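You operate a simulated robot arm through the tools that you are given. There is no shell and no other tool.

You run a simulated robot arm. Do the job below in one go: nothing can be reset, and whatever is moved stays where it is left.

## Task
Switch the motors on and jog TILT slowly back to zero.
Fine: set the speed switch to SLOW and the axis knob to TILT; the display must show 0.0 and READY; trip no limit.
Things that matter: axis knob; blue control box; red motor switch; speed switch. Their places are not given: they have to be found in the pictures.

It is judged by the outcome, as a careful person would: the job done as asked, and still so three seconds after it is handed in. It fails if anything else is knocked over, pushed out of place, dropped, spilled or broken.

## Robot
A 6-joint arm with a two-finger gripper, fixed in place. Base frame: the origin is at the foot of the arm, x ahead of it, y to its left, z up. Units: m, degrees, N and s.
With the tool pointing down near the work surface it reaches from about 0.12 to 0.68 m from the base axis. Its first joint turns from -66.0 to 66.0 degrees. Payload 2.45 kg.
Tool frame: the origin (TCP) lies between the finger pads and is the grasp point; the fingertips stand 0.03 m ahead of it; z points along the fingers, y is the line along which they close. Largest opening 0.106 m; the body of the gripper starts 0.079 m behind the TCP.
Orientation is that of the tool frame in the base frame, as a unit quaternion [x, y, z, w]. With the fingers straight down and closing along the base's y, the tool's x points along the base's -x, its y along +y and its z along -z.

## Interface
- The arm moves only by the tool jog_arm. Its arguments are lists of equal length, an entry for each row: "travel": the shift along the tool's x, y, z in m, a list of three; "delta_rot": the turn, a rotation vector about the tool's x, y, z in degrees, a list of three; "claw": the opening, from 0 (shut) to 1 (fully open). In form: {"travel": [[tx, ty, tz], ...], "delta_rot": [[rx, ry, rz], ...], "claw": [claw, ...]}. A call has 1 to 20 rows; each row is the pose to reach, as a shift and turn from the pose commanded when the call began, along the tool's axes at that moment. Each row takes 0.2 s and may step no farther than 0.05 m and 8.6 degrees from the row before; otherwise, or with a gripper value out of range, the whole call is refused. Where a pose cannot be reached the arm comes as near as it can. A force on the tool above 40 N (or 10 N above the force at the start of the call, whichever is more), or a blocked arm, ends the call early, and 0.2 s more pass. Each finger travels about 0.153 m/s and halts on what it meets, pressing with about 28 N; the grip force reading is that of the motor and also rises with nothing between the fingers. The clock runs only during rows and for 0.2 s after the last one: add rows that repeat a pose to give the fingers time. The reply holds the time, the measured pose of the TCP, the force on the tool along the base axes, the opening and the grip force, in the units named above and with some noise, with the torque about the TCP (base axes, N m) and any sound that the robot's microphone picked up.
- Cameras (640 x 400 px; columns grow to the right, rows downward): "scene" is fixed at [0.0743, 0.44, 1.3988]; the picture's right is [-0.49, -0.87, 0.00], its down [-0.54, 0.30, -0.78] and it looks along [0.68, -0.38, -0.62] (base axes); focal length 323 px, centre (320, 200). "wrist" rides on the gripper at [0.076, -0.002, -0.106] in the tool frame; the picture's right is [0.02, 1.00, 0.00], its down [-0.78, 0.02, -0.62] and it looks along [-0.62, 0.01, 0.78] (tool axes); focal length 247 px, centre (320, 200).
- snapshot(camera): a new picture of that camera. It takes no simulated time.
- locate(camera, pixels): for up to 12 pixels [column, row] of the newest picture of that camera ("zoom" is the newest enlarged one), the place [x, y, z] in the base frame of the surface seen there, good to about 0.002 m. It takes no simulated time.
- inspect(camera, box): a new picture of the part [left, top, right, bottom] of that camera's present view, enlarged. It takes no simulated time.
- hand_in(): hands the job in; it is judged then, once.

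Unless the task says otherwise, let go and move clear before handing in.

The tools are called after "Call:" by a JSON object that holds its "op" and its "data". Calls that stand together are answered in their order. jog_arm: Moves the arm, as the interface text tells. Its arguments: {"type":"object","properties":{"travel":{"type":"array","items":{"type":"array","items":{"type":"number"}}},"delta_rot":{"type":"array","items":{"type":"array","items":{"type":"number"}}},"claw":{"type":"array","items":{"type":"number"}}},"required":["travel","delta_rot","claw"]} The other tools are called the same way: snapshot (camera) takes a picture; locate (camera, pixels) gives the place of the surface under pixels of a picture; inspect (camera, box) takes an enlarged picture of a part of a camera's view; hand_in () hands the job in.

At the start:

```text
time_s: 0.0
tool_pos: [0.3382, 0.1115, 1.1276]
ee_rot: [0.0, 1.0, 0.0, 0.0]
contact_force: [0.1, -0.2, 0.1]
torque: [0.0, -0.02, 0.03]
gripper_width: 0.106
grip_force: 0.2
```

scene: 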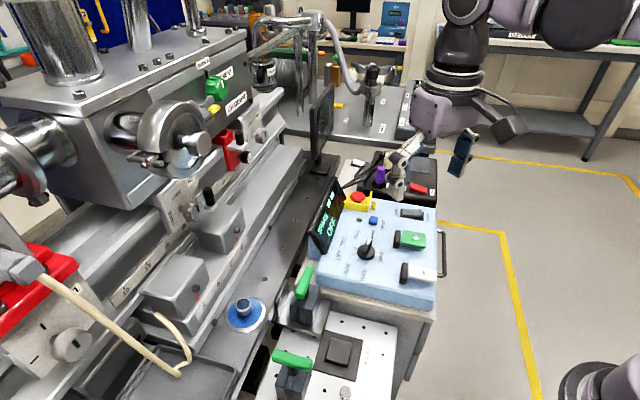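
wrist: 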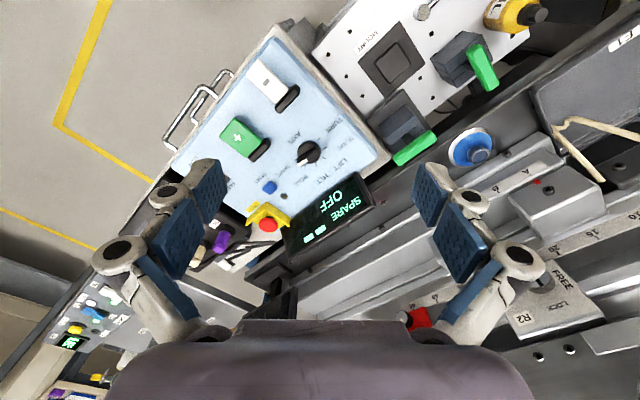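

The blue control box is at about scene (375, 250), with a display at (328, 215) reading SPARE / OFF. I'll enlarge both views to read the labels.

Call:
{"op": "inspect", "data": {"camera": "scene", "box": [290, 170, 450, 310]}}

Call:
{"op": "inspect", "data": {"camera": "wrist", "box": [200, 30, 400, 260]}}

```text
2.86 times, centred on (370, 240) of scene
```

zoom: 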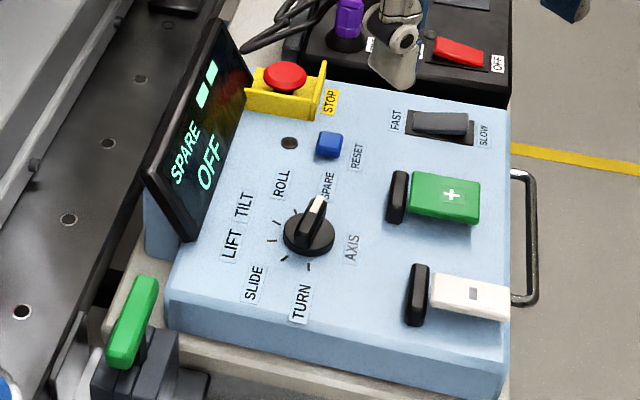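

```text
1.74 times, centred on (300, 145) of wrist
```

zoom: 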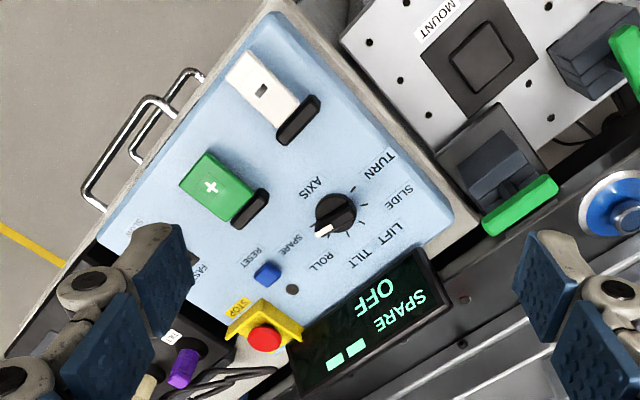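

The axis knob points at SPARE, and there is a FAST/SLOW rocker, + and − keys, STOP and RESET. A red switch labelled OFF sits on a black box at scene (418,187). I'll locate these and zoom in on the black box.

Call:
{"op": "inspect", "data": {"camera": "scene", "box": [350, 140, 450, 210]}}

Call:
{"op": "locate", "data": {"camera": "scene", "pixels": [[366, 252], [369, 242], [411, 213], [412, 239], [406, 270], [416, 272], [398, 238], [418, 187], [373, 220], [358, 197], [432, 298], [346, 286]]}}

Call:
{"op": "inspect", "data": {"camera": "scene", "box": [380, 195, 445, 290]}}

```text
5.71 times, centred on (400, 175) of scene
```

zoom: 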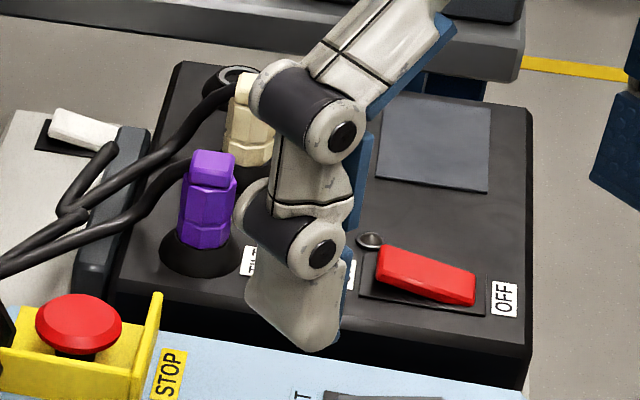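

```text
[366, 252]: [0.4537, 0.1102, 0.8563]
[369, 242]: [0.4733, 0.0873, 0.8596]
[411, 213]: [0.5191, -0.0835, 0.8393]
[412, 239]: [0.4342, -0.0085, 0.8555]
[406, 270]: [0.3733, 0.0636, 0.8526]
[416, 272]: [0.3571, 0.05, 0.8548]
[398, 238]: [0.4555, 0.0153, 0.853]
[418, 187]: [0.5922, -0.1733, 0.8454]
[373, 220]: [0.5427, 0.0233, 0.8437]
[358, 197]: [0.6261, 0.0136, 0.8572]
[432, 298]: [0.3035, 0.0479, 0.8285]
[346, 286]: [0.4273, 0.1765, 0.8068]
```

```text
4.21 times, centred on (412, 242) of scene
```

zoom: 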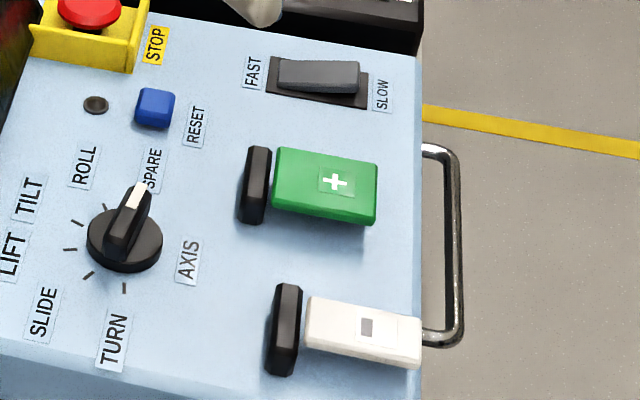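

The box top is at about z 0.83, turned about 30° clockwise, and the red switch is near (0.59,-0.17,0.845). I'll move high to look down on that switch and the speed rocker with the wrist camera.

Call:
{"op": "jog_arm", "data": {"travel": [[-0.014, -0.036, 0.012], [-0.028, -0.072, 0.024], [-0.042, -0.108, 0.036], [-0.056, -0.144, 0.048], [-0.07, -0.18, 0.06], [-0.084, -0.216, 0.07], [-0.098, -0.25, 0.08], [-0.113, -0.285, 0.09]], "delta_rot": [[0, 0, 0], [0, 0, 0], [0, 0, 0], [0, 0, 0], [0, 0, 0], [0, 0, 0], [0, 0, 0], [0, 0, 0]], "claw": [1, 1, 1, 1, 1, 1, 1, 1]}}

Call:
{"op": "snapshot", "data": {"camera": "wrist"}}

Call:
{"op": "snapshot", "data": {"camera": "scene"}}

```text
time_s: 1.8
tool_pos: [0.4524, -0.1719, 1.0393]
ee_rot: [-0.001, 1.0, 0.0, -0.001]
contact_force: [0.4, -1.0, 0.5]
torque: [-0.01, -0.01, -0.01]
gripper_width: 0.1062
grip_force: 0.1
```

```text
taken
```

wrist: 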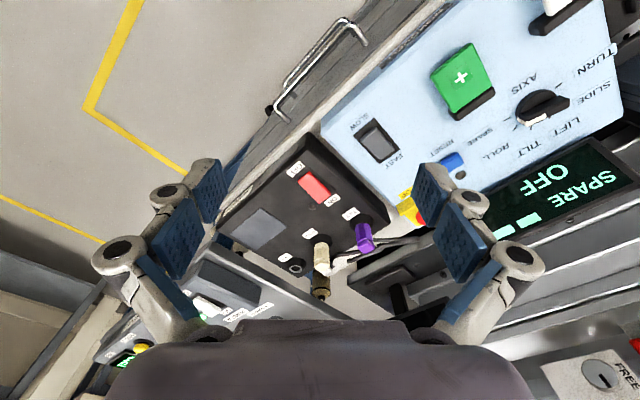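

```text
taken
```

scene: 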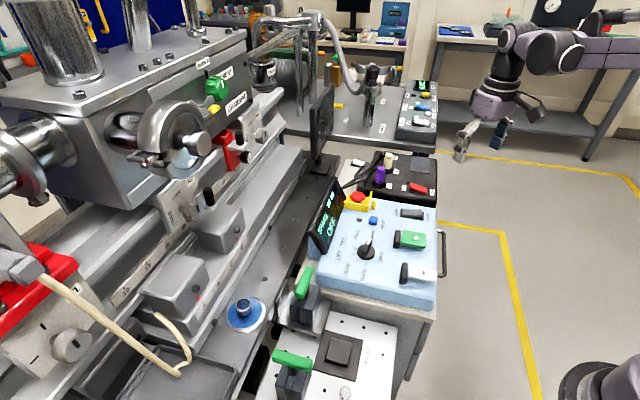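

Call:
{"op": "inspect", "data": {"camera": "wrist", "box": [220, 90, 420, 290]}}

Call:
{"op": "inspect", "data": {"camera": "scene", "box": [340, 145, 445, 225]}}

Call:
{"op": "locate", "data": {"camera": "wrist", "pixels": [[307, 177], [324, 199], [316, 187], [295, 168], [332, 201], [364, 127], [388, 153], [376, 140], [452, 163], [280, 240]]}}

```text
2.00 times, centred on (320, 190) of wrist
```

zoom: 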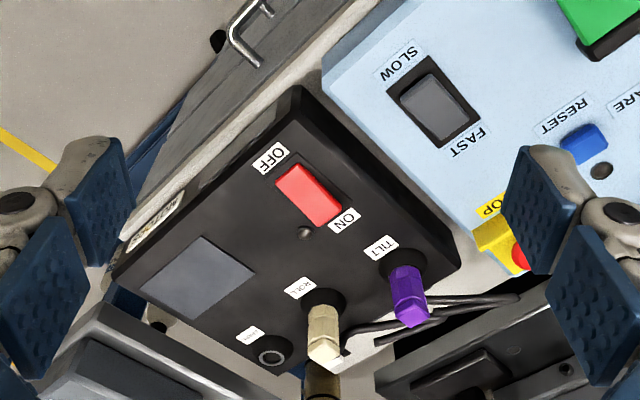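

```text
5.00 times, centred on (392, 185) of scene
```

zoom: 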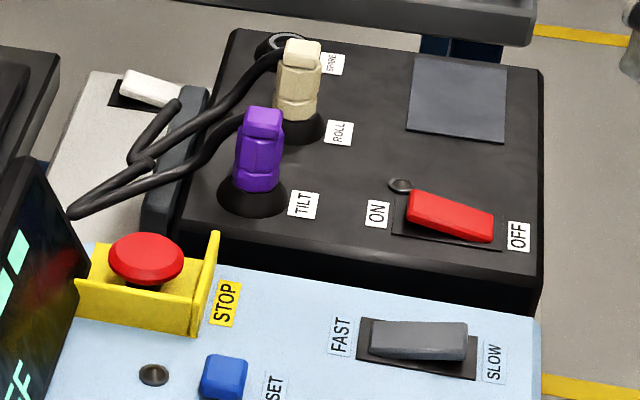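

```text
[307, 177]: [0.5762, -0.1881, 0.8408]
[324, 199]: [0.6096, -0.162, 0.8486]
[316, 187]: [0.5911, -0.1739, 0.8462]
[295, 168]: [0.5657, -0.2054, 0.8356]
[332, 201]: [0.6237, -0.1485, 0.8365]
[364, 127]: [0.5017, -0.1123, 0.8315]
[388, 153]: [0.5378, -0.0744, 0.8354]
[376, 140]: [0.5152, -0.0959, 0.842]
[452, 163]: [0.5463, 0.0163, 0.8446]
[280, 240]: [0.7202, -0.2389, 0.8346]
```

The red rocker's ON end is raised (z 0.849 against 0.841), so the motors are off. I'll check the height of both ends of the speed rocker the same way.

Call:
{"op": "locate", "data": {"camera": "zoom", "pixels": [[378, 330], [400, 332], [430, 335], [458, 335], [465, 352], [360, 350], [472, 372], [420, 205], [484, 228], [263, 150], [150, 255], [225, 370]]}}

Call:
{"op": "inspect", "data": {"camera": "wrist", "box": [340, 100, 420, 170]}}

```text
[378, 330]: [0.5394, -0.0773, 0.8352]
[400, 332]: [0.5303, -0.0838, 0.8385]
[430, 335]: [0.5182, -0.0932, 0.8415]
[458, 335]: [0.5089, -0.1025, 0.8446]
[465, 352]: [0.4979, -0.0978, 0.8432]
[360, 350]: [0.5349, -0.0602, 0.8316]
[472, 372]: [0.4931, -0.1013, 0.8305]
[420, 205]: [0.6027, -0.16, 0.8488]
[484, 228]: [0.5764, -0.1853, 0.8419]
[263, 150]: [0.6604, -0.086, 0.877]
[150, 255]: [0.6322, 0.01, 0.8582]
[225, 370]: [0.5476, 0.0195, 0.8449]
```

```text
5.71 times, centred on (380, 135) of wrist
```

zoom: 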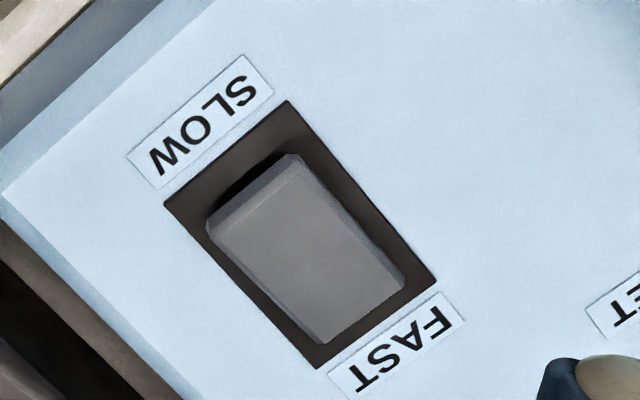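

The SLOW end of the speed rocker is raised (0.8446 against 0.835), so it is set to FAST. I'll locate its corners precisely in the newest zoom.

Call:
{"op": "locate", "data": {"camera": "zoom", "pixels": [[288, 105], [170, 204], [432, 278], [318, 364], [298, 165], [215, 230], [310, 335], [395, 280], [260, 205], [350, 305], [50, 200], [560, 200]]}}

Call:
{"op": "inspect", "data": {"camera": "wrist", "box": [410, 30, 590, 180]}}

```text
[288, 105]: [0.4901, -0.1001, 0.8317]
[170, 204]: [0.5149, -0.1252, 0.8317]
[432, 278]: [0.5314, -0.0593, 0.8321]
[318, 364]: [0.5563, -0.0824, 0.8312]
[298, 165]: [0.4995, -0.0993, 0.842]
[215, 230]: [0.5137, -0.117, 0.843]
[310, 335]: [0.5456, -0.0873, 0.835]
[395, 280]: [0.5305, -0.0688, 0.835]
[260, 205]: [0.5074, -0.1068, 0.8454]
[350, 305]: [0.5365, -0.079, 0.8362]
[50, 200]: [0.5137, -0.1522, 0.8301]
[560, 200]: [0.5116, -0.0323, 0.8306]
```

```text
2.67 times, centred on (500, 105) of wrist
```

zoom: 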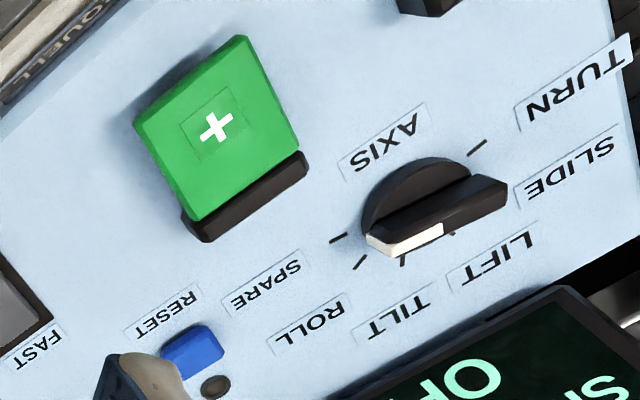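

The box top is level at z≈0.831 and its axes lie at 45° to the base. I'll locate the knob bar, the ticks and the keys in this zoom.

Call:
{"op": "locate", "data": {"camera": "zoom", "pixels": [[385, 235], [440, 212], [492, 188], [478, 147], [404, 259], [358, 262], [337, 238], [455, 235], [200, 225], [300, 165], [216, 128], [190, 345]]}}

Call:
{"op": "inspect", "data": {"camera": "scene", "box": [340, 220, 400, 275]}}

```text
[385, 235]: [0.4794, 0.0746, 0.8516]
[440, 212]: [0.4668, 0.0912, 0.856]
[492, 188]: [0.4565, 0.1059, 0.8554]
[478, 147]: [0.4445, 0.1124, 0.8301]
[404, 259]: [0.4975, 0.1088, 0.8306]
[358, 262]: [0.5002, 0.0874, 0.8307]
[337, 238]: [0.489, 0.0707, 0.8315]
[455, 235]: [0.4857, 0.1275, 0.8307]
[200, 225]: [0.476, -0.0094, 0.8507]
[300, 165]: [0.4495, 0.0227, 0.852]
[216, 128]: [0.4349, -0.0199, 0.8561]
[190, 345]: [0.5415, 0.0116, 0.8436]
```

```text
7.27 times, centred on (370, 248) of scene
```

zoom: 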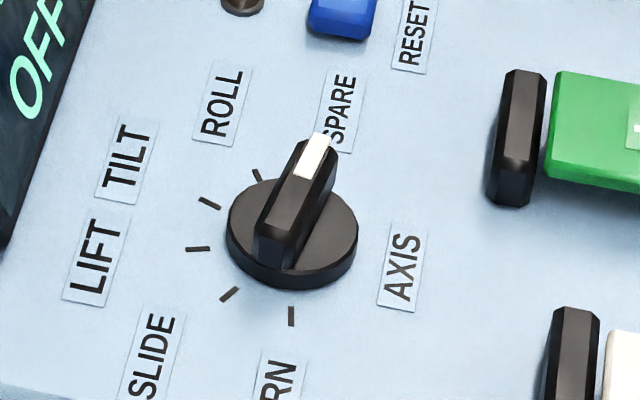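

SPARE is at about −51° and TILT about +21° around the knob centre near (0.466,0.096), so the knob needs a +72° yaw turn. First I'll hover over the SLOW end of the speed rocker with closed fingers, turned 45° to match the box.

Call:
{"op": "jog_arm", "data": {"travel": [[-0.01, 0.011, 0.018], [-0.02, 0.022, 0.036], [-0.03, 0.033, 0.054], [-0.04, 0.044, 0.072], [-0.05, 0.055, 0.09], [-0.058, 0.0674, 0.11], [-0.058, 0.0674, 0.11]], "delta_rot": [[0, 0, 7.5], [0, 0, 15], [0, 0, 22.5], [0, 0, 30], [0, 0, 37.5], [0, 0, 45], [0, 0, 45]], "claw": [0.8, 0.6, 0.4, 0.2, 0, 0, 0]}}

Call:
{"op": "snapshot", "data": {"camera": "wrist"}}

Call:
{"op": "inspect", "data": {"camera": "scene", "box": [340, 125, 460, 225]}}

```text
time_s: 3.4
tool_pos: [0.5083, -0.1052, 0.9298]
ee_rot: [0.382, 0.924, 0.0, 0.001]
contact_force: [0.7, -0.1, 0.2]
torque: [-0.04, 0.0, 0.04]
gripper_width: 0.0004
grip_force: 27.4
```

```text
taken
```

wrist: 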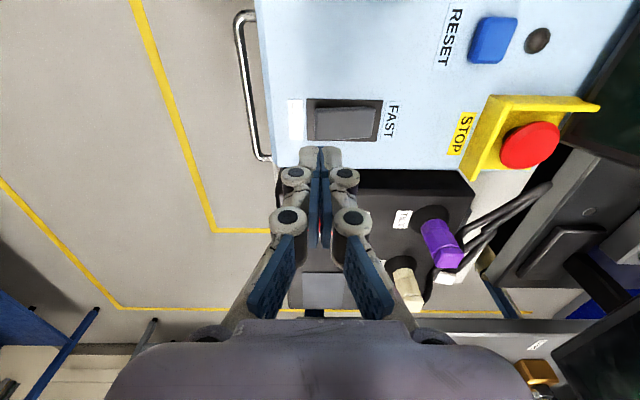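

```text
4.00 times, centred on (400, 175) of scene
```

zoom: 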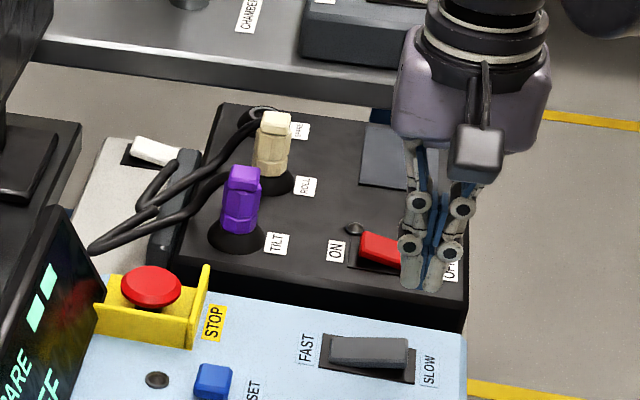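

The fingers at column 320 line up with the SLOW end of the rocker (left edge near column 315), with the tips about 55 mm above it. I'll go down in small steps and press.

Call:
{"op": "jog_arm", "data": {"travel": [[0, 0, 0.025], [0, 0, 0.045], [0, 0, 0.052], [0, 0, 0.056], [0, 0, 0.059], [0, 0, 0.062], [0, 0, 0.062], [0, 0, 0.05], [0, 0, 0.02]], "delta_rot": [[0, 0, 0], [0, 0, 0], [0, 0, 0], [0, 0, 0], [0, 0, 0], [0, 0, 0], [0, 0, 0], [0, 0, 0], [0, 0, 0]], "claw": [0, 0, 0, 0, 0, 0, 0, 0, 0]}}

Call:
{"op": "inspect", "data": {"camera": "scene", "box": [340, 150, 460, 230]}}

Call:
{"op": "inspect", "data": {"camera": "wrist", "box": [260, 60, 420, 180]}}

```text
time_s: 5.4
tool_pos: [0.5082, -0.1053, 0.9096]
ee_rot: [0.383, 0.924, 0.0, 0.0]
contact_force: [1.1, 0.2, -0.5]
torque: [-0.02, -0.01, 0.0]
gripper_width: 0.0
grip_force: 27.6
```

```text
5.00 times, centred on (400, 190) of scene
```

zoom: 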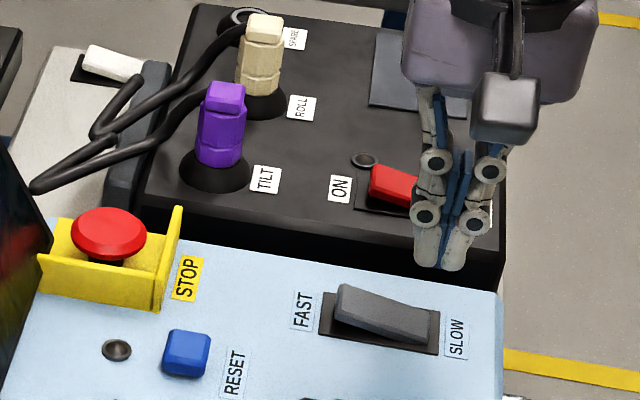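

```text
3.33 times, centred on (340, 120) of wrist
```

zoom: 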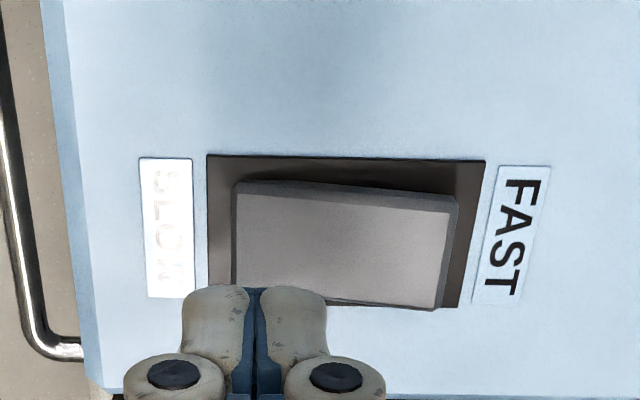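

The FAST end is now raised, so the switch reads SLOW. Before going to the knob I'll measure the display and the other tall parts nearby.

Call:
{"op": "snapshot", "data": {"camera": "scene"}}

Call:
{"op": "locate", "data": {"camera": "scene", "pixels": [[341, 182], [334, 178], [309, 232], [322, 250], [344, 200], [304, 278], [358, 252], [373, 258], [366, 258], [369, 235]]}}

```text
taken
```

scene: 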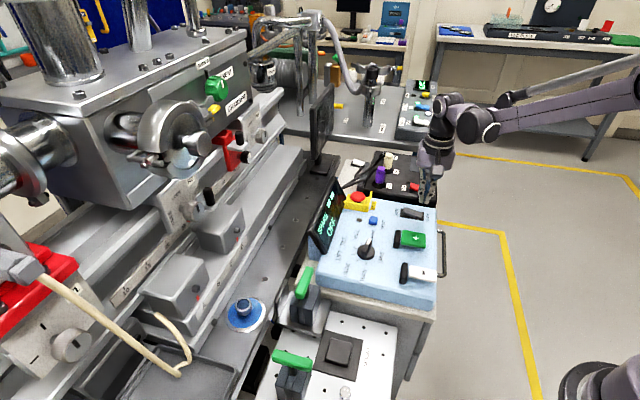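

```text
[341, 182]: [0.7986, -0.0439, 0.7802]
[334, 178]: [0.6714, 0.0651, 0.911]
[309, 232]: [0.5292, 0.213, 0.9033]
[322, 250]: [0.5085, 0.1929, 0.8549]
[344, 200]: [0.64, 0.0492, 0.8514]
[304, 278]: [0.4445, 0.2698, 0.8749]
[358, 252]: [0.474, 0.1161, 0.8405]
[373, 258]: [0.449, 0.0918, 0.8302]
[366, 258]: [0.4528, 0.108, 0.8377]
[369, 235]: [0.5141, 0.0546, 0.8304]
```

The display top is only z≈0.91 and about 0.1 m from the knob, so the gripper body clears it. I'll hover open above the knob for a close look.

Call:
{"op": "jog_arm", "data": {"travel": [[0.0, 0.0, -0.04], [0.035, 0.022, -0.06], [0.07, 0.044, -0.07], [0.105, 0.066, -0.07], [0.14, 0.088, -0.07], [0.1732, 0.1104, -0.07], [0.1732, 0.1104, -0.07]], "delta_rot": [[0, 0, 0], [0, 0, 1], [0, 0, 2], [0, 0, 3], [0, 0, 4], [0, 0, 6], [0, 0, 6]], "claw": [0, 0.1, 0.3, 0.5, 0.7, 0.8, 0.8]}}

Call:
{"op": "snapshot", "data": {"camera": "wrist"}}

Call:
{"op": "inspect", "data": {"camera": "wrist", "box": [250, 50, 410, 150]}}

```text
time_s: 7.0
tool_pos: [0.4624, 0.096, 0.9801]
ee_rot: [0.431, 0.903, 0.0, 0.0]
contact_force: [0.6, -0.1, 0.0]
torque: [0.03, -0.01, 0.03]
gripper_width: 0.0848
grip_force: 0.0
```

```text
taken
```

wrist: 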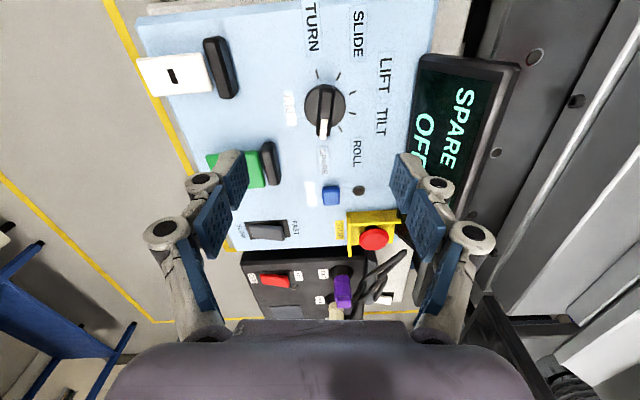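

```text
4.00 times, centred on (330, 100) of wrist
```

zoom: 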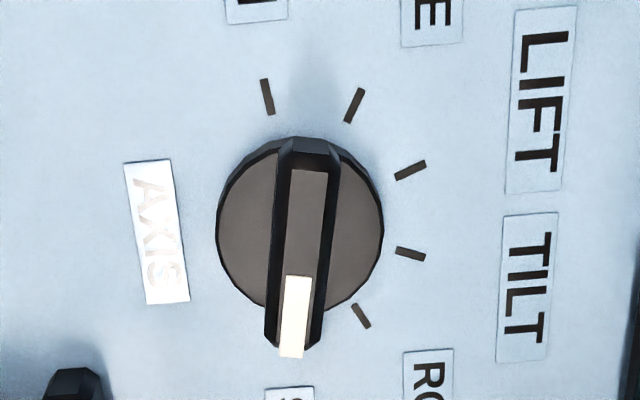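

The bar is nearly vertical in the zoom, from (310,150) to (290,345), with the TILT tick at (410,253). I'll locate the ticks and bar for exact angles.

Call:
{"op": "locate", "data": {"camera": "zoom", "pixels": [[267, 97], [355, 105], [410, 170], [410, 253], [361, 315], [308, 175], [293, 325], [301, 240], [230, 230], [370, 230], [275, 330], [326, 240]]}}

```text
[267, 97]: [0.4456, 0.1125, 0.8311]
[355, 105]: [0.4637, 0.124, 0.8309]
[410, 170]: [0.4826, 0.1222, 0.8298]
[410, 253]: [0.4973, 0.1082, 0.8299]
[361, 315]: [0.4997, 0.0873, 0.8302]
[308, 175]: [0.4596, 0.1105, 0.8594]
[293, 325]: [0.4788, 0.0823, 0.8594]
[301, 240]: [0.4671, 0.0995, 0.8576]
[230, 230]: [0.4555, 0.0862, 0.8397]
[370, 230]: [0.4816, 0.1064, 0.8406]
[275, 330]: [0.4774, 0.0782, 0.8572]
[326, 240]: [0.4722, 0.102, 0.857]
```

The ticks fit a circle centred at (0.470,0.0945): the bar is at −55° and TILT at about +25°, 40° per step, so the turn is +80°. I'll line up over the knob centre, lower with the fingers half open, and check before gripping.

Call:
{"op": "jog_arm", "data": {"travel": [[-0.003, 0.0025, 0.0], [-0.0059, 0.005, 0.03], [-0.0059, 0.005, 0.07], [-0.0059, 0.005, 0.07], [-0.0059, 0.005, 0.07]], "delta_rot": [[0, 0, 2], [0, 0, 4], [0, 0, 4], [0, 0, 4], [0, 0, 4]], "claw": [0.7, 0.6, 0.5, 0.45, 0.45]}}

Call:
{"op": "snapshot", "data": {"camera": "wrist"}}

Call:
{"op": "inspect", "data": {"camera": "scene", "box": [310, 170, 440, 290]}}

```text
time_s: 8.2
tool_pos: [0.471, 0.0932, 0.9084]
ee_rot: [0.462, 0.887, 0.0, 0.0]
contact_force: [0.1, -0.7, 0.0]
torque: [0.01, 0.01, -0.01]
gripper_width: 0.0475
grip_force: 0.1
```

```text
taken
```

wrist: 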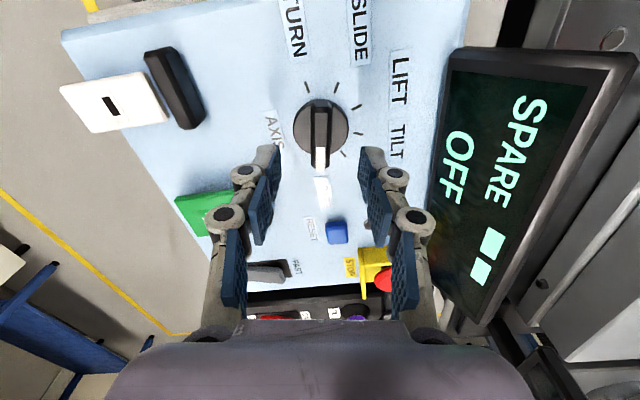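

```text
3.33 times, centred on (375, 230) of scene
```

zoom: 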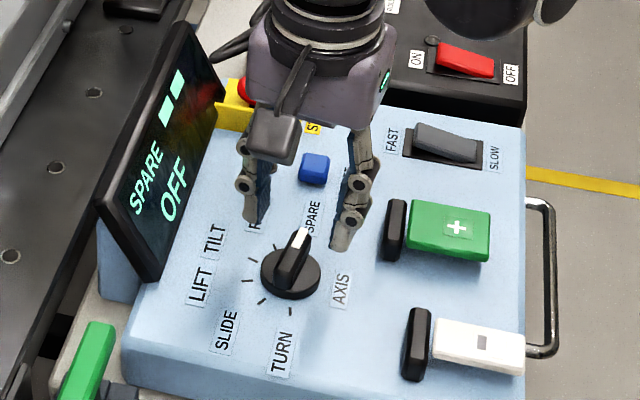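

The knob at (320,137) is centred between the fingers at columns 275 and 370. I'll recheck the bar centre along its length with locate.

Call:
{"op": "inspect", "data": {"camera": "wrist", "box": [270, 75, 370, 185]}}

```text
3.64 times, centred on (320, 130) of wrist
```

zoom: 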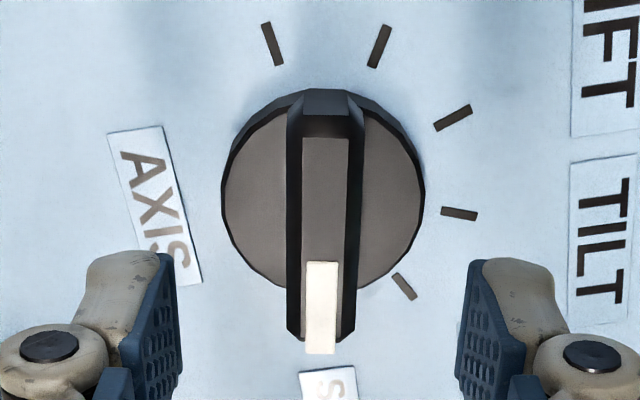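

Call:
{"op": "locate", "data": {"camera": "zoom", "pixels": [[326, 145], [321, 345], [324, 240], [225, 200], [422, 200], [453, 117], [459, 213], [404, 286], [379, 46], [272, 44], [168, 330], [478, 330]]}}

```text
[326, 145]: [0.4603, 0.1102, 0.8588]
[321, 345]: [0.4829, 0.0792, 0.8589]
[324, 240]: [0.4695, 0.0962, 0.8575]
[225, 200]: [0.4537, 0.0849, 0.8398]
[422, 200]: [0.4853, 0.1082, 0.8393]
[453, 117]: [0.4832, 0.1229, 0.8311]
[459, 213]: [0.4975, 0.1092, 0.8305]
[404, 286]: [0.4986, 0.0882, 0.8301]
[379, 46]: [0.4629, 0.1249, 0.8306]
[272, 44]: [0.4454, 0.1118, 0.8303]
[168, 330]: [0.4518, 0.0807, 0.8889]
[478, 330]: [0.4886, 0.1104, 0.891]
```

The bar centre (0.470,0.095) and finger midpoint (0.470,0.0956) agree. I'll lower so the tips sit just above the disc (z 0.844), and close on the bar.

Call:
{"op": "jog_arm", "data": {"travel": [[0, 0, 0.015], [0, 0, 0.028], [0, 0, 0.034], [0, 0, 0.034], [0, 0, 0.034], [0, 0, 0.034], [0, 0, 0.034]], "delta_rot": [[0, 0, 0], [0, 0, 0], [0, 0, 0], [0, 0, 0], [0, 0, 0], [0, 0, 0], [0, 0, 0]], "claw": [0.45, 0.45, 0.45, 0.3, 0.15, 0, 0]}}

Call:
{"op": "snapshot", "data": {"camera": "wrist"}}

```text
time_s: 9.8
tool_pos: [0.472, 0.0939, 0.8733]
ee_rot: [0.461, 0.888, -0.001, 0.0]
contact_force: [1.6, 1.5, -4.4]
torque: [0.03, -0.03, -0.01]
gripper_width: 0.0138
grip_force: 40.1
```

```text
taken
```

wrist: 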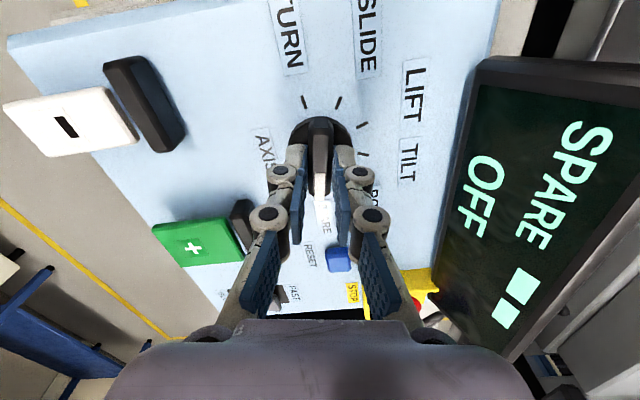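

The bar is gripped (13.8 mm wide). I'll turn +80° about base z, which is −80° about tool z, toward TILT.

Call:
{"op": "jog_arm", "data": {"travel": [[0, 0, 0], [0, 0, 0], [0, 0, 0], [0, 0, 0], [0, 0, 0], [0, 0, 0], [0, 0, 0], [0, 0, 0], [0, 0, 0], [0, 0, 0], [0, 0, 0], [0, 0, 0], [0, 0, 0]], "delta_rot": [[0, 0, -7], [0, 0, -14], [0, 0, -21], [0, 0, -28], [0, 0, -35], [0, 0, -42], [0, 0, -49], [0, 0, -56], [0, 0, -63], [0, 0, -70], [0, 0, -76], [0, 0, -80], [0, 0, -80]], "claw": [0, 0, 0, 0, 0, 0, 0, 0, 0, 0, 0, 0, 0]}}

Call:
{"op": "snapshot", "data": {"camera": "wrist"}}

Call:
{"op": "inspect", "data": {"camera": "scene", "box": [290, 170, 450, 310]}}

```text
time_s: 12.6
tool_pos: [0.4715, 0.0962, 0.8746]
ee_rot: [-0.218, 0.976, 0.003, 0.003]
contact_force: [15.5, 24.1, 5.7]
torque: [0.35, 0.12, -0.05]
gripper_width: 0.0141
grip_force: 39.9
```

```text
taken
```

wrist: 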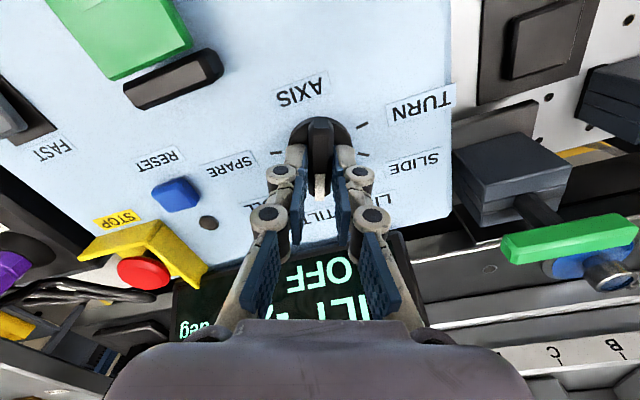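

```text
2.86 times, centred on (370, 240) of scene
```

zoom: 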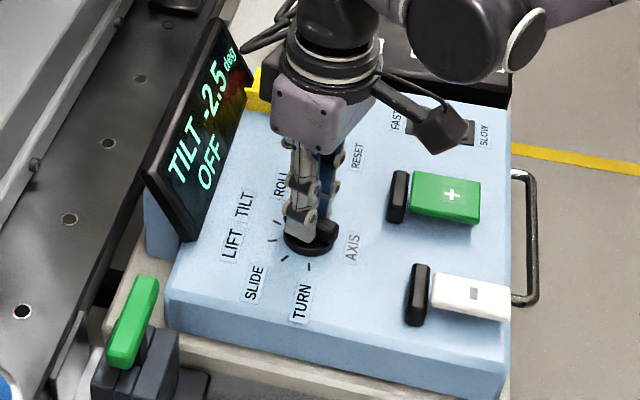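

The display now reads "TILT −2.5 deg, OFF". I'll release the knob, rise and check that it stays.

Call:
{"op": "jog_arm", "data": {"travel": [[0, 0, 0], [0, 0, 0], [0, 0, 0], [0, 0, -0.02], [0, 0, -0.06], [0, 0, -0.11], [0, 0, -0.11]], "delta_rot": [[0, 0, 0], [0, 0, 0], [0, 0, 0], [0, 0, 0], [0, 0, 0], [0, 0, 0], [0, 0, 0]], "claw": [0.2, 0.45, 0.45, 0.45, 0.45, 0.45, 0.45]}}

Call:
{"op": "snapshot", "data": {"camera": "wrist"}}

Call:
{"op": "inspect", "data": {"camera": "scene", "box": [290, 170, 450, 310]}}

```text
time_s: 14.2
tool_pos: [0.47, 0.0952, 0.9867]
ee_rot: [-0.218, 0.976, 0.0, 0.001]
contact_force: [-0.1, -0.3, 0.1]
torque: [0.02, 0.04, -0.02]
gripper_width: 0.0476
grip_force: 0.1
```

```text
taken
```

wrist: 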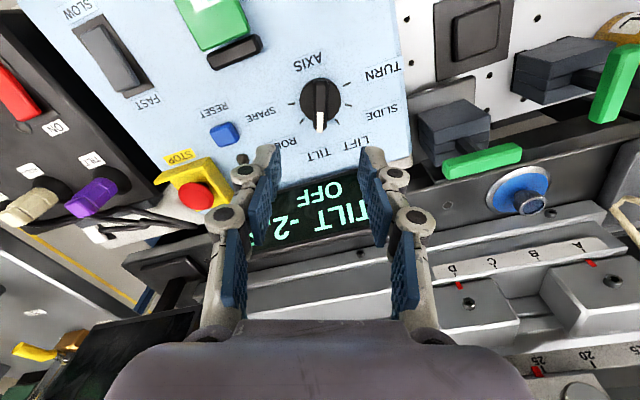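

```text
2.86 times, centred on (370, 240) of scene
```

zoom: 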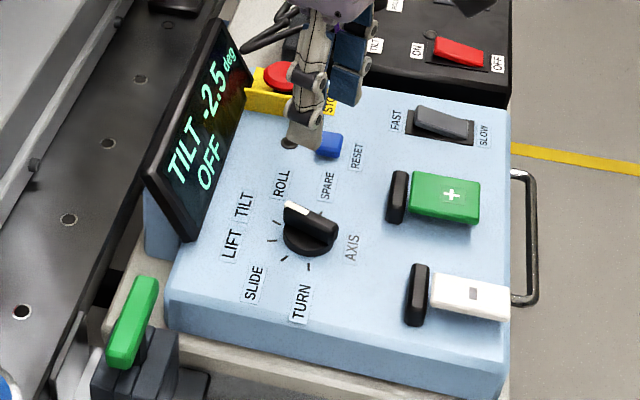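

The knob holds at TILT (display TILT −2.5, OFF). Next I'll go high across to hover over the raised ON end of the red switch with closed fingers, at about (0.607,-0.164).

Call:
{"op": "jog_arm", "data": {"travel": [[-0.002, -0.04, 0], [-0.004, -0.08, 0], [-0.006, -0.12, 0], [-0.008, -0.16, 0], [-0.01, -0.2, 0], [-0.012, -0.245, 0.0], [-0.0139, -0.2934, 0.01], [-0.0139, -0.2934, 0.04], [-0.0139, -0.2934, 0.04]], "delta_rot": [[0, 0, -3], [0, 0, -6], [0, 0, -9], [0, 0, -12], [0, 0, -15], [0, 0, -18], [0, 0, -20], [0, 0, -20], [0, 0, -20]], "claw": [0.3, 0.1, 0, 0, 0, 0, 0, 0, 0]}}

Call:
{"op": "snapshot", "data": {"camera": "wrist"}}

Call:
{"op": "inspect", "data": {"camera": "scene", "box": [340, 125, 460, 225]}}

```text
time_s: 16.2
tool_pos: [0.6077, -0.1668, 0.9459]
ee_rot: [-0.384, 0.923, 0.0, 0.001]
contact_force: [0.8, 0.7, -0.3]
torque: [-0.03, -0.03, 0.02]
gripper_width: 0.0
grip_force: 27.6
```

```text
taken
```

wrist: 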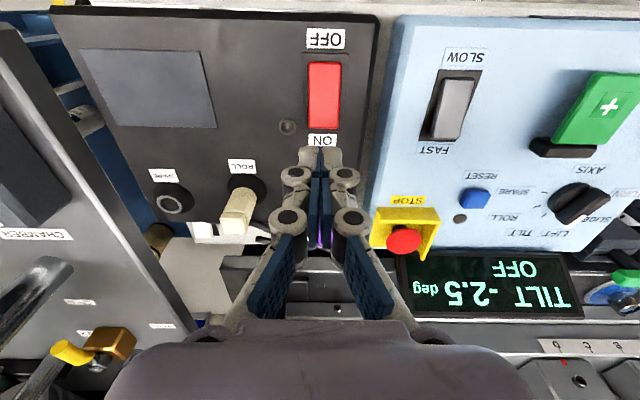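

```text
4.00 times, centred on (400, 175) of scene
```

zoom: 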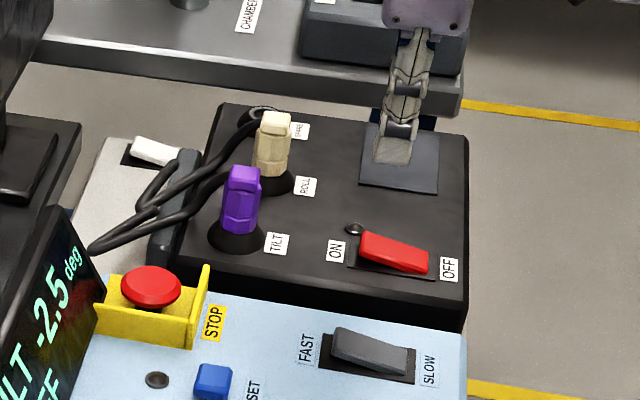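

The wrist view shows the red rocker at columns 307–342, rows 62–130, a little right of the fingers at column 320. I'll locate it exactly.

Call:
{"op": "inspect", "data": {"camera": "wrist", "box": [270, 20, 390, 170]}}

Call:
{"op": "locate", "data": {"camera": "wrist", "pixels": [[310, 64], [340, 64], [309, 126], [338, 127], [324, 95], [324, 122], [288, 127], [324, 70]]}}

```text
2.67 times, centred on (330, 95) of wrist
```

zoom: 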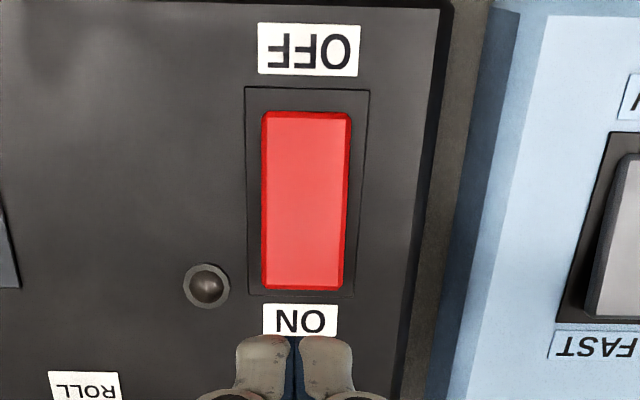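

```text
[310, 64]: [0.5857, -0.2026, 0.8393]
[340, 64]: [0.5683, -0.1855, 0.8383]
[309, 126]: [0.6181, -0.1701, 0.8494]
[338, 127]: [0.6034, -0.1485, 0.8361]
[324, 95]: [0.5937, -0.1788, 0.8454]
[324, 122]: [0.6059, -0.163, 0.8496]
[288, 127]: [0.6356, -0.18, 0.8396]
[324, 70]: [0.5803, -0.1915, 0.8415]
```

The ON end is centred near (0.606,-0.163) with z 0.85. I'll shift 2.5 mm sideways and press it down to about z 0.841, then rise.

Call:
{"op": "jog_arm", "data": {"travel": [[0, 0.0025, 0.03], [0, 0.0025, 0.055], [0, 0.0025, 0.064], [0, 0.0025, 0.068], [0, 0.0025, 0.071], [0, 0.0025, 0.074], [0, 0.0025, 0.075], [0, 0.0025, 0.06], [0, 0.0025, 0.02]], "delta_rot": [[0, 0, 0], [0, 0, 0], [0, 0, 0], [0, 0, 0], [0, 0, 0], [0, 0, 0], [0, 0, 0], [0, 0, 0], [0, 0, 0]], "claw": [0, 0, 0, 0, 0, 0, 0, 0, 0]}}

Call:
{"op": "inspect", "data": {"camera": "scene", "box": [300, 145, 460, 255]}}

Call:
{"op": "snapshot", "data": {"camera": "wrist"}}

```text
time_s: 18.2
tool_pos: [0.6073, -0.1656, 0.9252]
ee_rot: [-0.383, 0.924, 0.0, 0.0]
contact_force: [0.0, -0.4, 0.3]
torque: [-0.02, -0.01, 0.0]
gripper_width: 0.0001
grip_force: 28.5
```

```text
3.64 times, centred on (380, 200) of scene
```

zoom: 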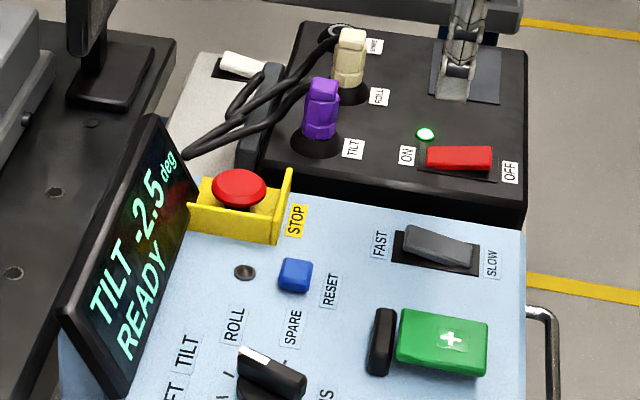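

```text
taken
```

wrist: 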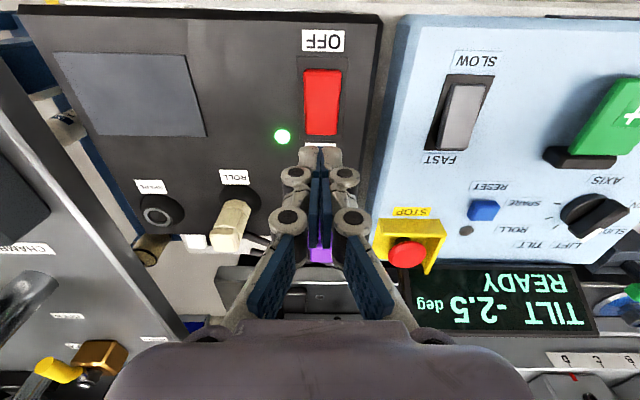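

The display shows TILT −2.5 READY and the green lamp is lit. Now I'll study the + key and its black bar before touching it.

Call:
{"op": "inspect", "data": {"camera": "scene", "box": [385, 220, 445, 290]}}

Call:
{"op": "inspect", "data": {"camera": "wrist", "box": [530, 60, 640, 180]}}

```text
5.71 times, centred on (415, 255) of scene
```

zoom: 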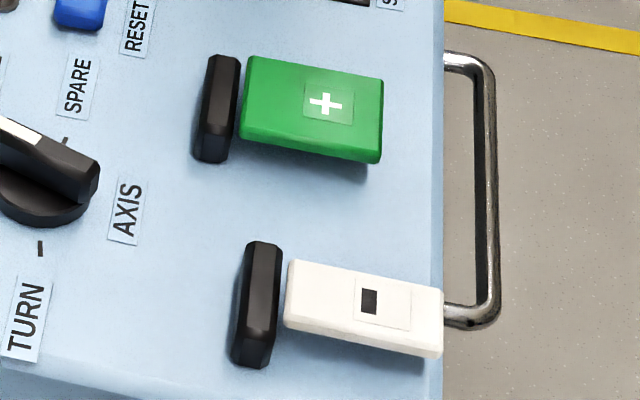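

```text
3.33 times, centred on (585, 120) of wrist
```

zoom: 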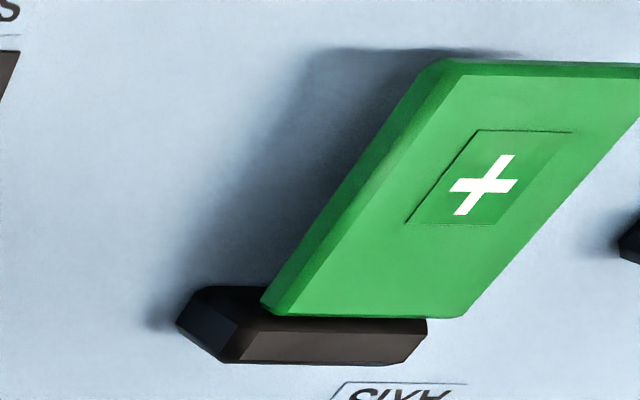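

The green slab looks like a paddle hinged at the black block, with its free end toward the box's right edge, so it is pressed down near the "+". I'll measure its height profile.

Call:
{"op": "inspect", "data": {"camera": "scene", "box": [385, 220, 445, 290]}}

Call:
{"op": "locate", "data": {"camera": "zoom", "pixels": [[255, 65], [250, 120], [300, 85], [325, 103], [345, 118], [375, 85], [370, 145], [225, 65], [215, 150], [270, 180], [305, 285], [400, 300]]}}

```text
5.71 times, centred on (415, 255) of scene
```

zoom: 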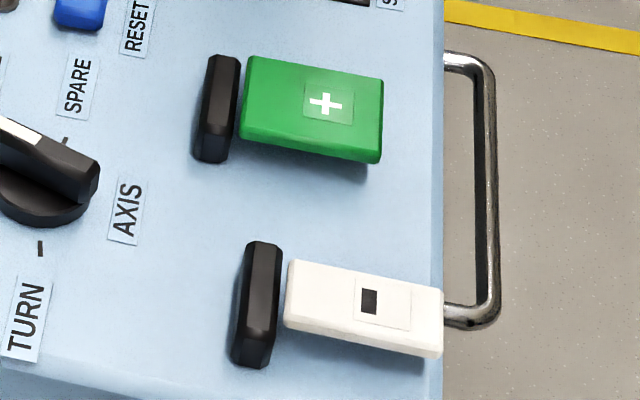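

```text
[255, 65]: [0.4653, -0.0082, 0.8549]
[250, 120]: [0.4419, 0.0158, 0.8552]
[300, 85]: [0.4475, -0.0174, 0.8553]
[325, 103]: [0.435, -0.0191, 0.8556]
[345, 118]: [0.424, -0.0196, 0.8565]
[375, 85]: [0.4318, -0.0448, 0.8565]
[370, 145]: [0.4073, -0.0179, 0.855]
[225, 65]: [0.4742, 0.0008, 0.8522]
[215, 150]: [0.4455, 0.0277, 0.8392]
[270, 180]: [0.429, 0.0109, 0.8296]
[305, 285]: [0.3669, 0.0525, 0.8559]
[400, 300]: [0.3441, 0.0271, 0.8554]
```

The + paddle top is level at z≈0.8555, centred near (0.436,-0.014), free end toward (0.42,-0.03). I'll move to hover over it with closed fingers.

Call:
{"op": "jog_arm", "data": {"travel": [[0.0, 0.03, -0.03], [0.004, 0.07, -0.03], [0.008, 0.11, -0.03], [0.012, 0.15, -0.03], [0.018, 0.19, -0.03], [0.0238, 0.2269, -0.02], [0.0238, 0.2269, 0.015], [0.0238, 0.2269, 0.015]], "delta_rot": [[0, 0, 0], [0, 0, 0], [0, 0, 0], [0, 0, 0], [0, 0, 0], [0, 0, 0], [0, 0, 0], [0, 0, 0]], "claw": [0, 0, 0, 0, 0, 0, 0, 0]}}

Call:
{"op": "snapshot", "data": {"camera": "wrist"}}

Call:
{"op": "inspect", "data": {"camera": "scene", "box": [300, 165, 460, 305]}}

```text
time_s: 20.0
tool_pos: [0.4274, -0.0198, 0.9091]
ee_rot: [-0.383, 0.924, 0.0, 0.0]
contact_force: [0.0, -0.3, -0.2]
torque: [0.02, 0.0, 0.02]
gripper_width: 0.0001
grip_force: 28.5
```

```text
taken
```

wrist: 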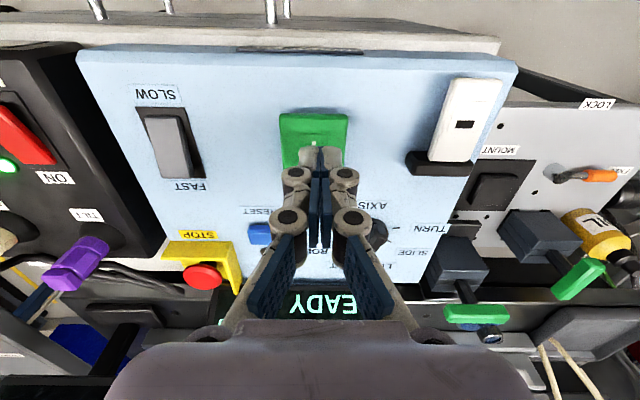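

```text
2.86 times, centred on (380, 235) of scene
```

zoom: 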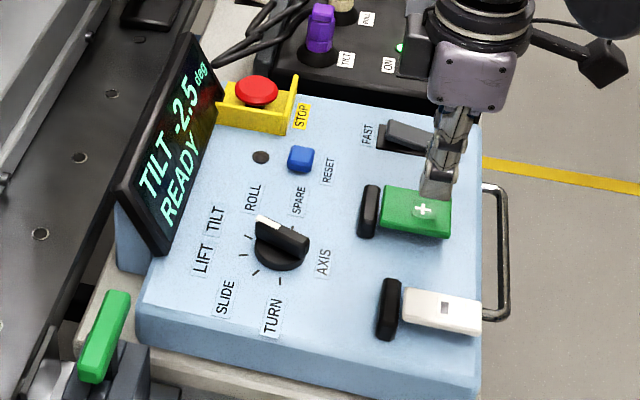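

The tips are about 23 mm above the + paddle and the display is readable in the scene view. I'll make a shallow test press and retract.

Call:
{"op": "jog_arm", "data": {"travel": [[0, 0, 0.015], [0, 0, 0.022], [0, 0, 0.025], [0, 0, 0.028]], "delta_rot": [[0, 0, 0], [0, 0, 0], [0, 0, 0], [0, 0, 0]], "claw": [0, 0, 0, 0]}}

Call:
{"op": "inspect", "data": {"camera": "scene", "box": [300, 165, 460, 305]}}

```text
time_s: 21.0
tool_pos: [0.4295, -0.0202, 0.8823]
ee_rot: [-0.383, 0.924, 0.001, 0.0]
contact_force: [0.0, -0.3, 1.5]
torque: [0.01, -0.01, -0.02]
gripper_width: 0.006
grip_force: 27.9
```

```text
2.86 times, centred on (380, 235) of scene
```

zoom: 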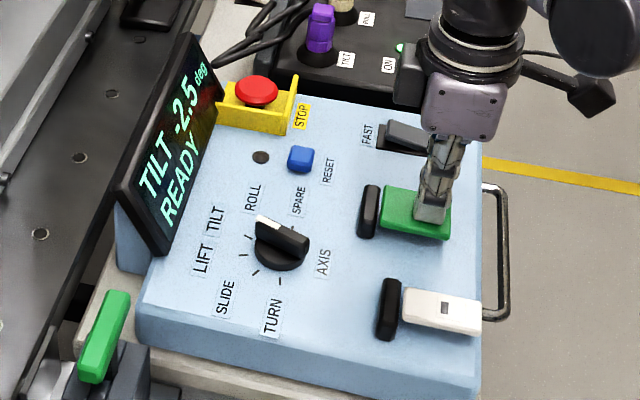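

Contact is made with 1.5 N, tips about 3 mm below the rest height, and the display is unchanged. I'll press a little deeper in 1 mm steps.

Call:
{"op": "jog_arm", "data": {"travel": [[0, 0, 0.001], [0, 0, 0.002]], "delta_rot": [[0, 0, 0], [0, 0, 0]], "claw": [0, 0]}}

Call:
{"op": "inspect", "data": {"camera": "scene", "box": [300, 165, 460, 305]}}

```text
time_s: 21.6
tool_pos: [0.4284, -0.0216, 0.8786]
ee_rot: [-0.383, 0.924, -0.001, 0.001]
contact_force: [-2.3, -0.8, 2.9]
torque: [-0.01, 0.04, -0.02]
gripper_width: 0.0061
grip_force: 28.4
```

```text
2.86 times, centred on (380, 235) of scene
```

zoom: 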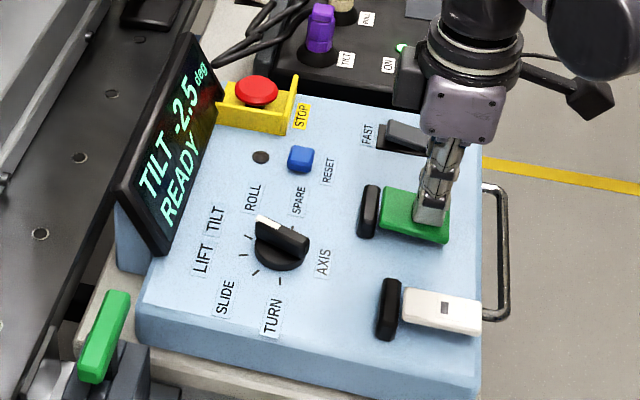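

The paddle is tilting down (2.9 N) but hasn't switched yet. I'll press 2 mm more.

Call:
{"op": "jog_arm", "data": {"travel": [[0, 0, 0.001], [0, 0, 0.002]], "delta_rot": [[0, 0, 0], [0, 0, 0]], "claw": [0, 0]}}

Call:
{"op": "inspect", "data": {"camera": "scene", "box": [300, 165, 460, 305]}}

```text
time_s: 22.2
tool_pos: [0.4294, -0.0204, 0.8771]
ee_rot: [-0.383, 0.924, 0.001, 0.0]
contact_force: [-1.6, 1.4, 2.7]
torque: [0.05, 0.02, 0.0]
gripper_width: 0.006
grip_force: 28.7
```

```text
2.86 times, centred on (380, 235) of scene
```

zoom: 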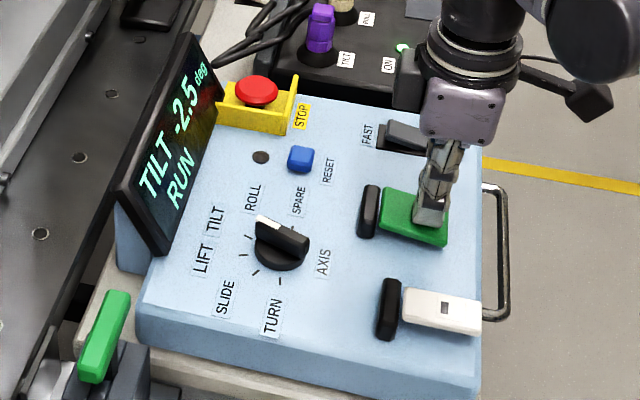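

The display switched to RUN. I'll hold for one row to measure the rate and direction.

Call:
{"op": "jog_arm", "data": {"travel": [[0, 0, 0.0]], "delta_rot": [[0, 0, 0]], "claw": [0]}}

Call:
{"op": "inspect", "data": {"camera": "scene", "box": [300, 165, 380, 250]}}

```text
time_s: 22.6
tool_pos: [0.4291, -0.0202, 0.8773]
ee_rot: [-0.382, 0.924, -0.001, 0.0]
contact_force: [-0.4, 2.5, 4.0]
torque: [0.1, 0.02, 0.01]
gripper_width: 0.0059
grip_force: 28.5
```

```text
4.71 times, centred on (340, 208) of scene
```

zoom: 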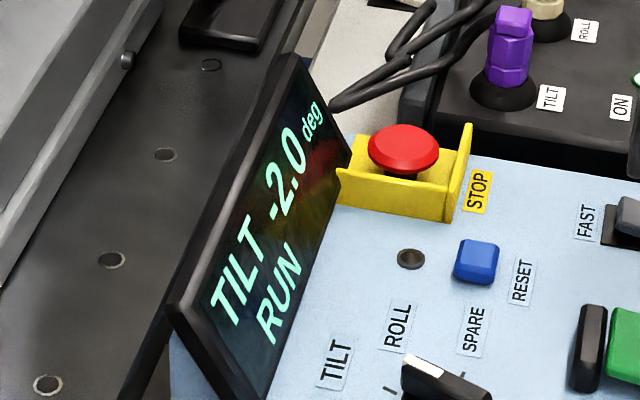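

It went from −2.5 to −2.0 in about 0.4 s, in the right direction. I'll hold another 0.4 s to pin down the rate.

Call:
{"op": "jog_arm", "data": {"travel": [[0, 0, 0.0]], "delta_rot": [[0, 0, 0]], "claw": [0]}}

Call:
{"op": "inspect", "data": {"camera": "scene", "box": [300, 165, 380, 250]}}

```text
time_s: 23.0
tool_pos: [0.4288, -0.0211, 0.8763]
ee_rot: [-0.383, 0.924, 0.0, 0.0]
contact_force: [0.4, 1.1, 3.7]
torque: [0.06, -0.05, 0.02]
gripper_width: 0.006
grip_force: 28.7
```

```text
4.71 times, centred on (340, 208) of scene
```

zoom: 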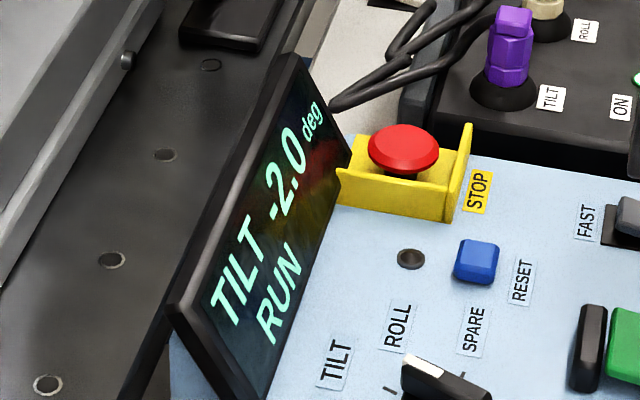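

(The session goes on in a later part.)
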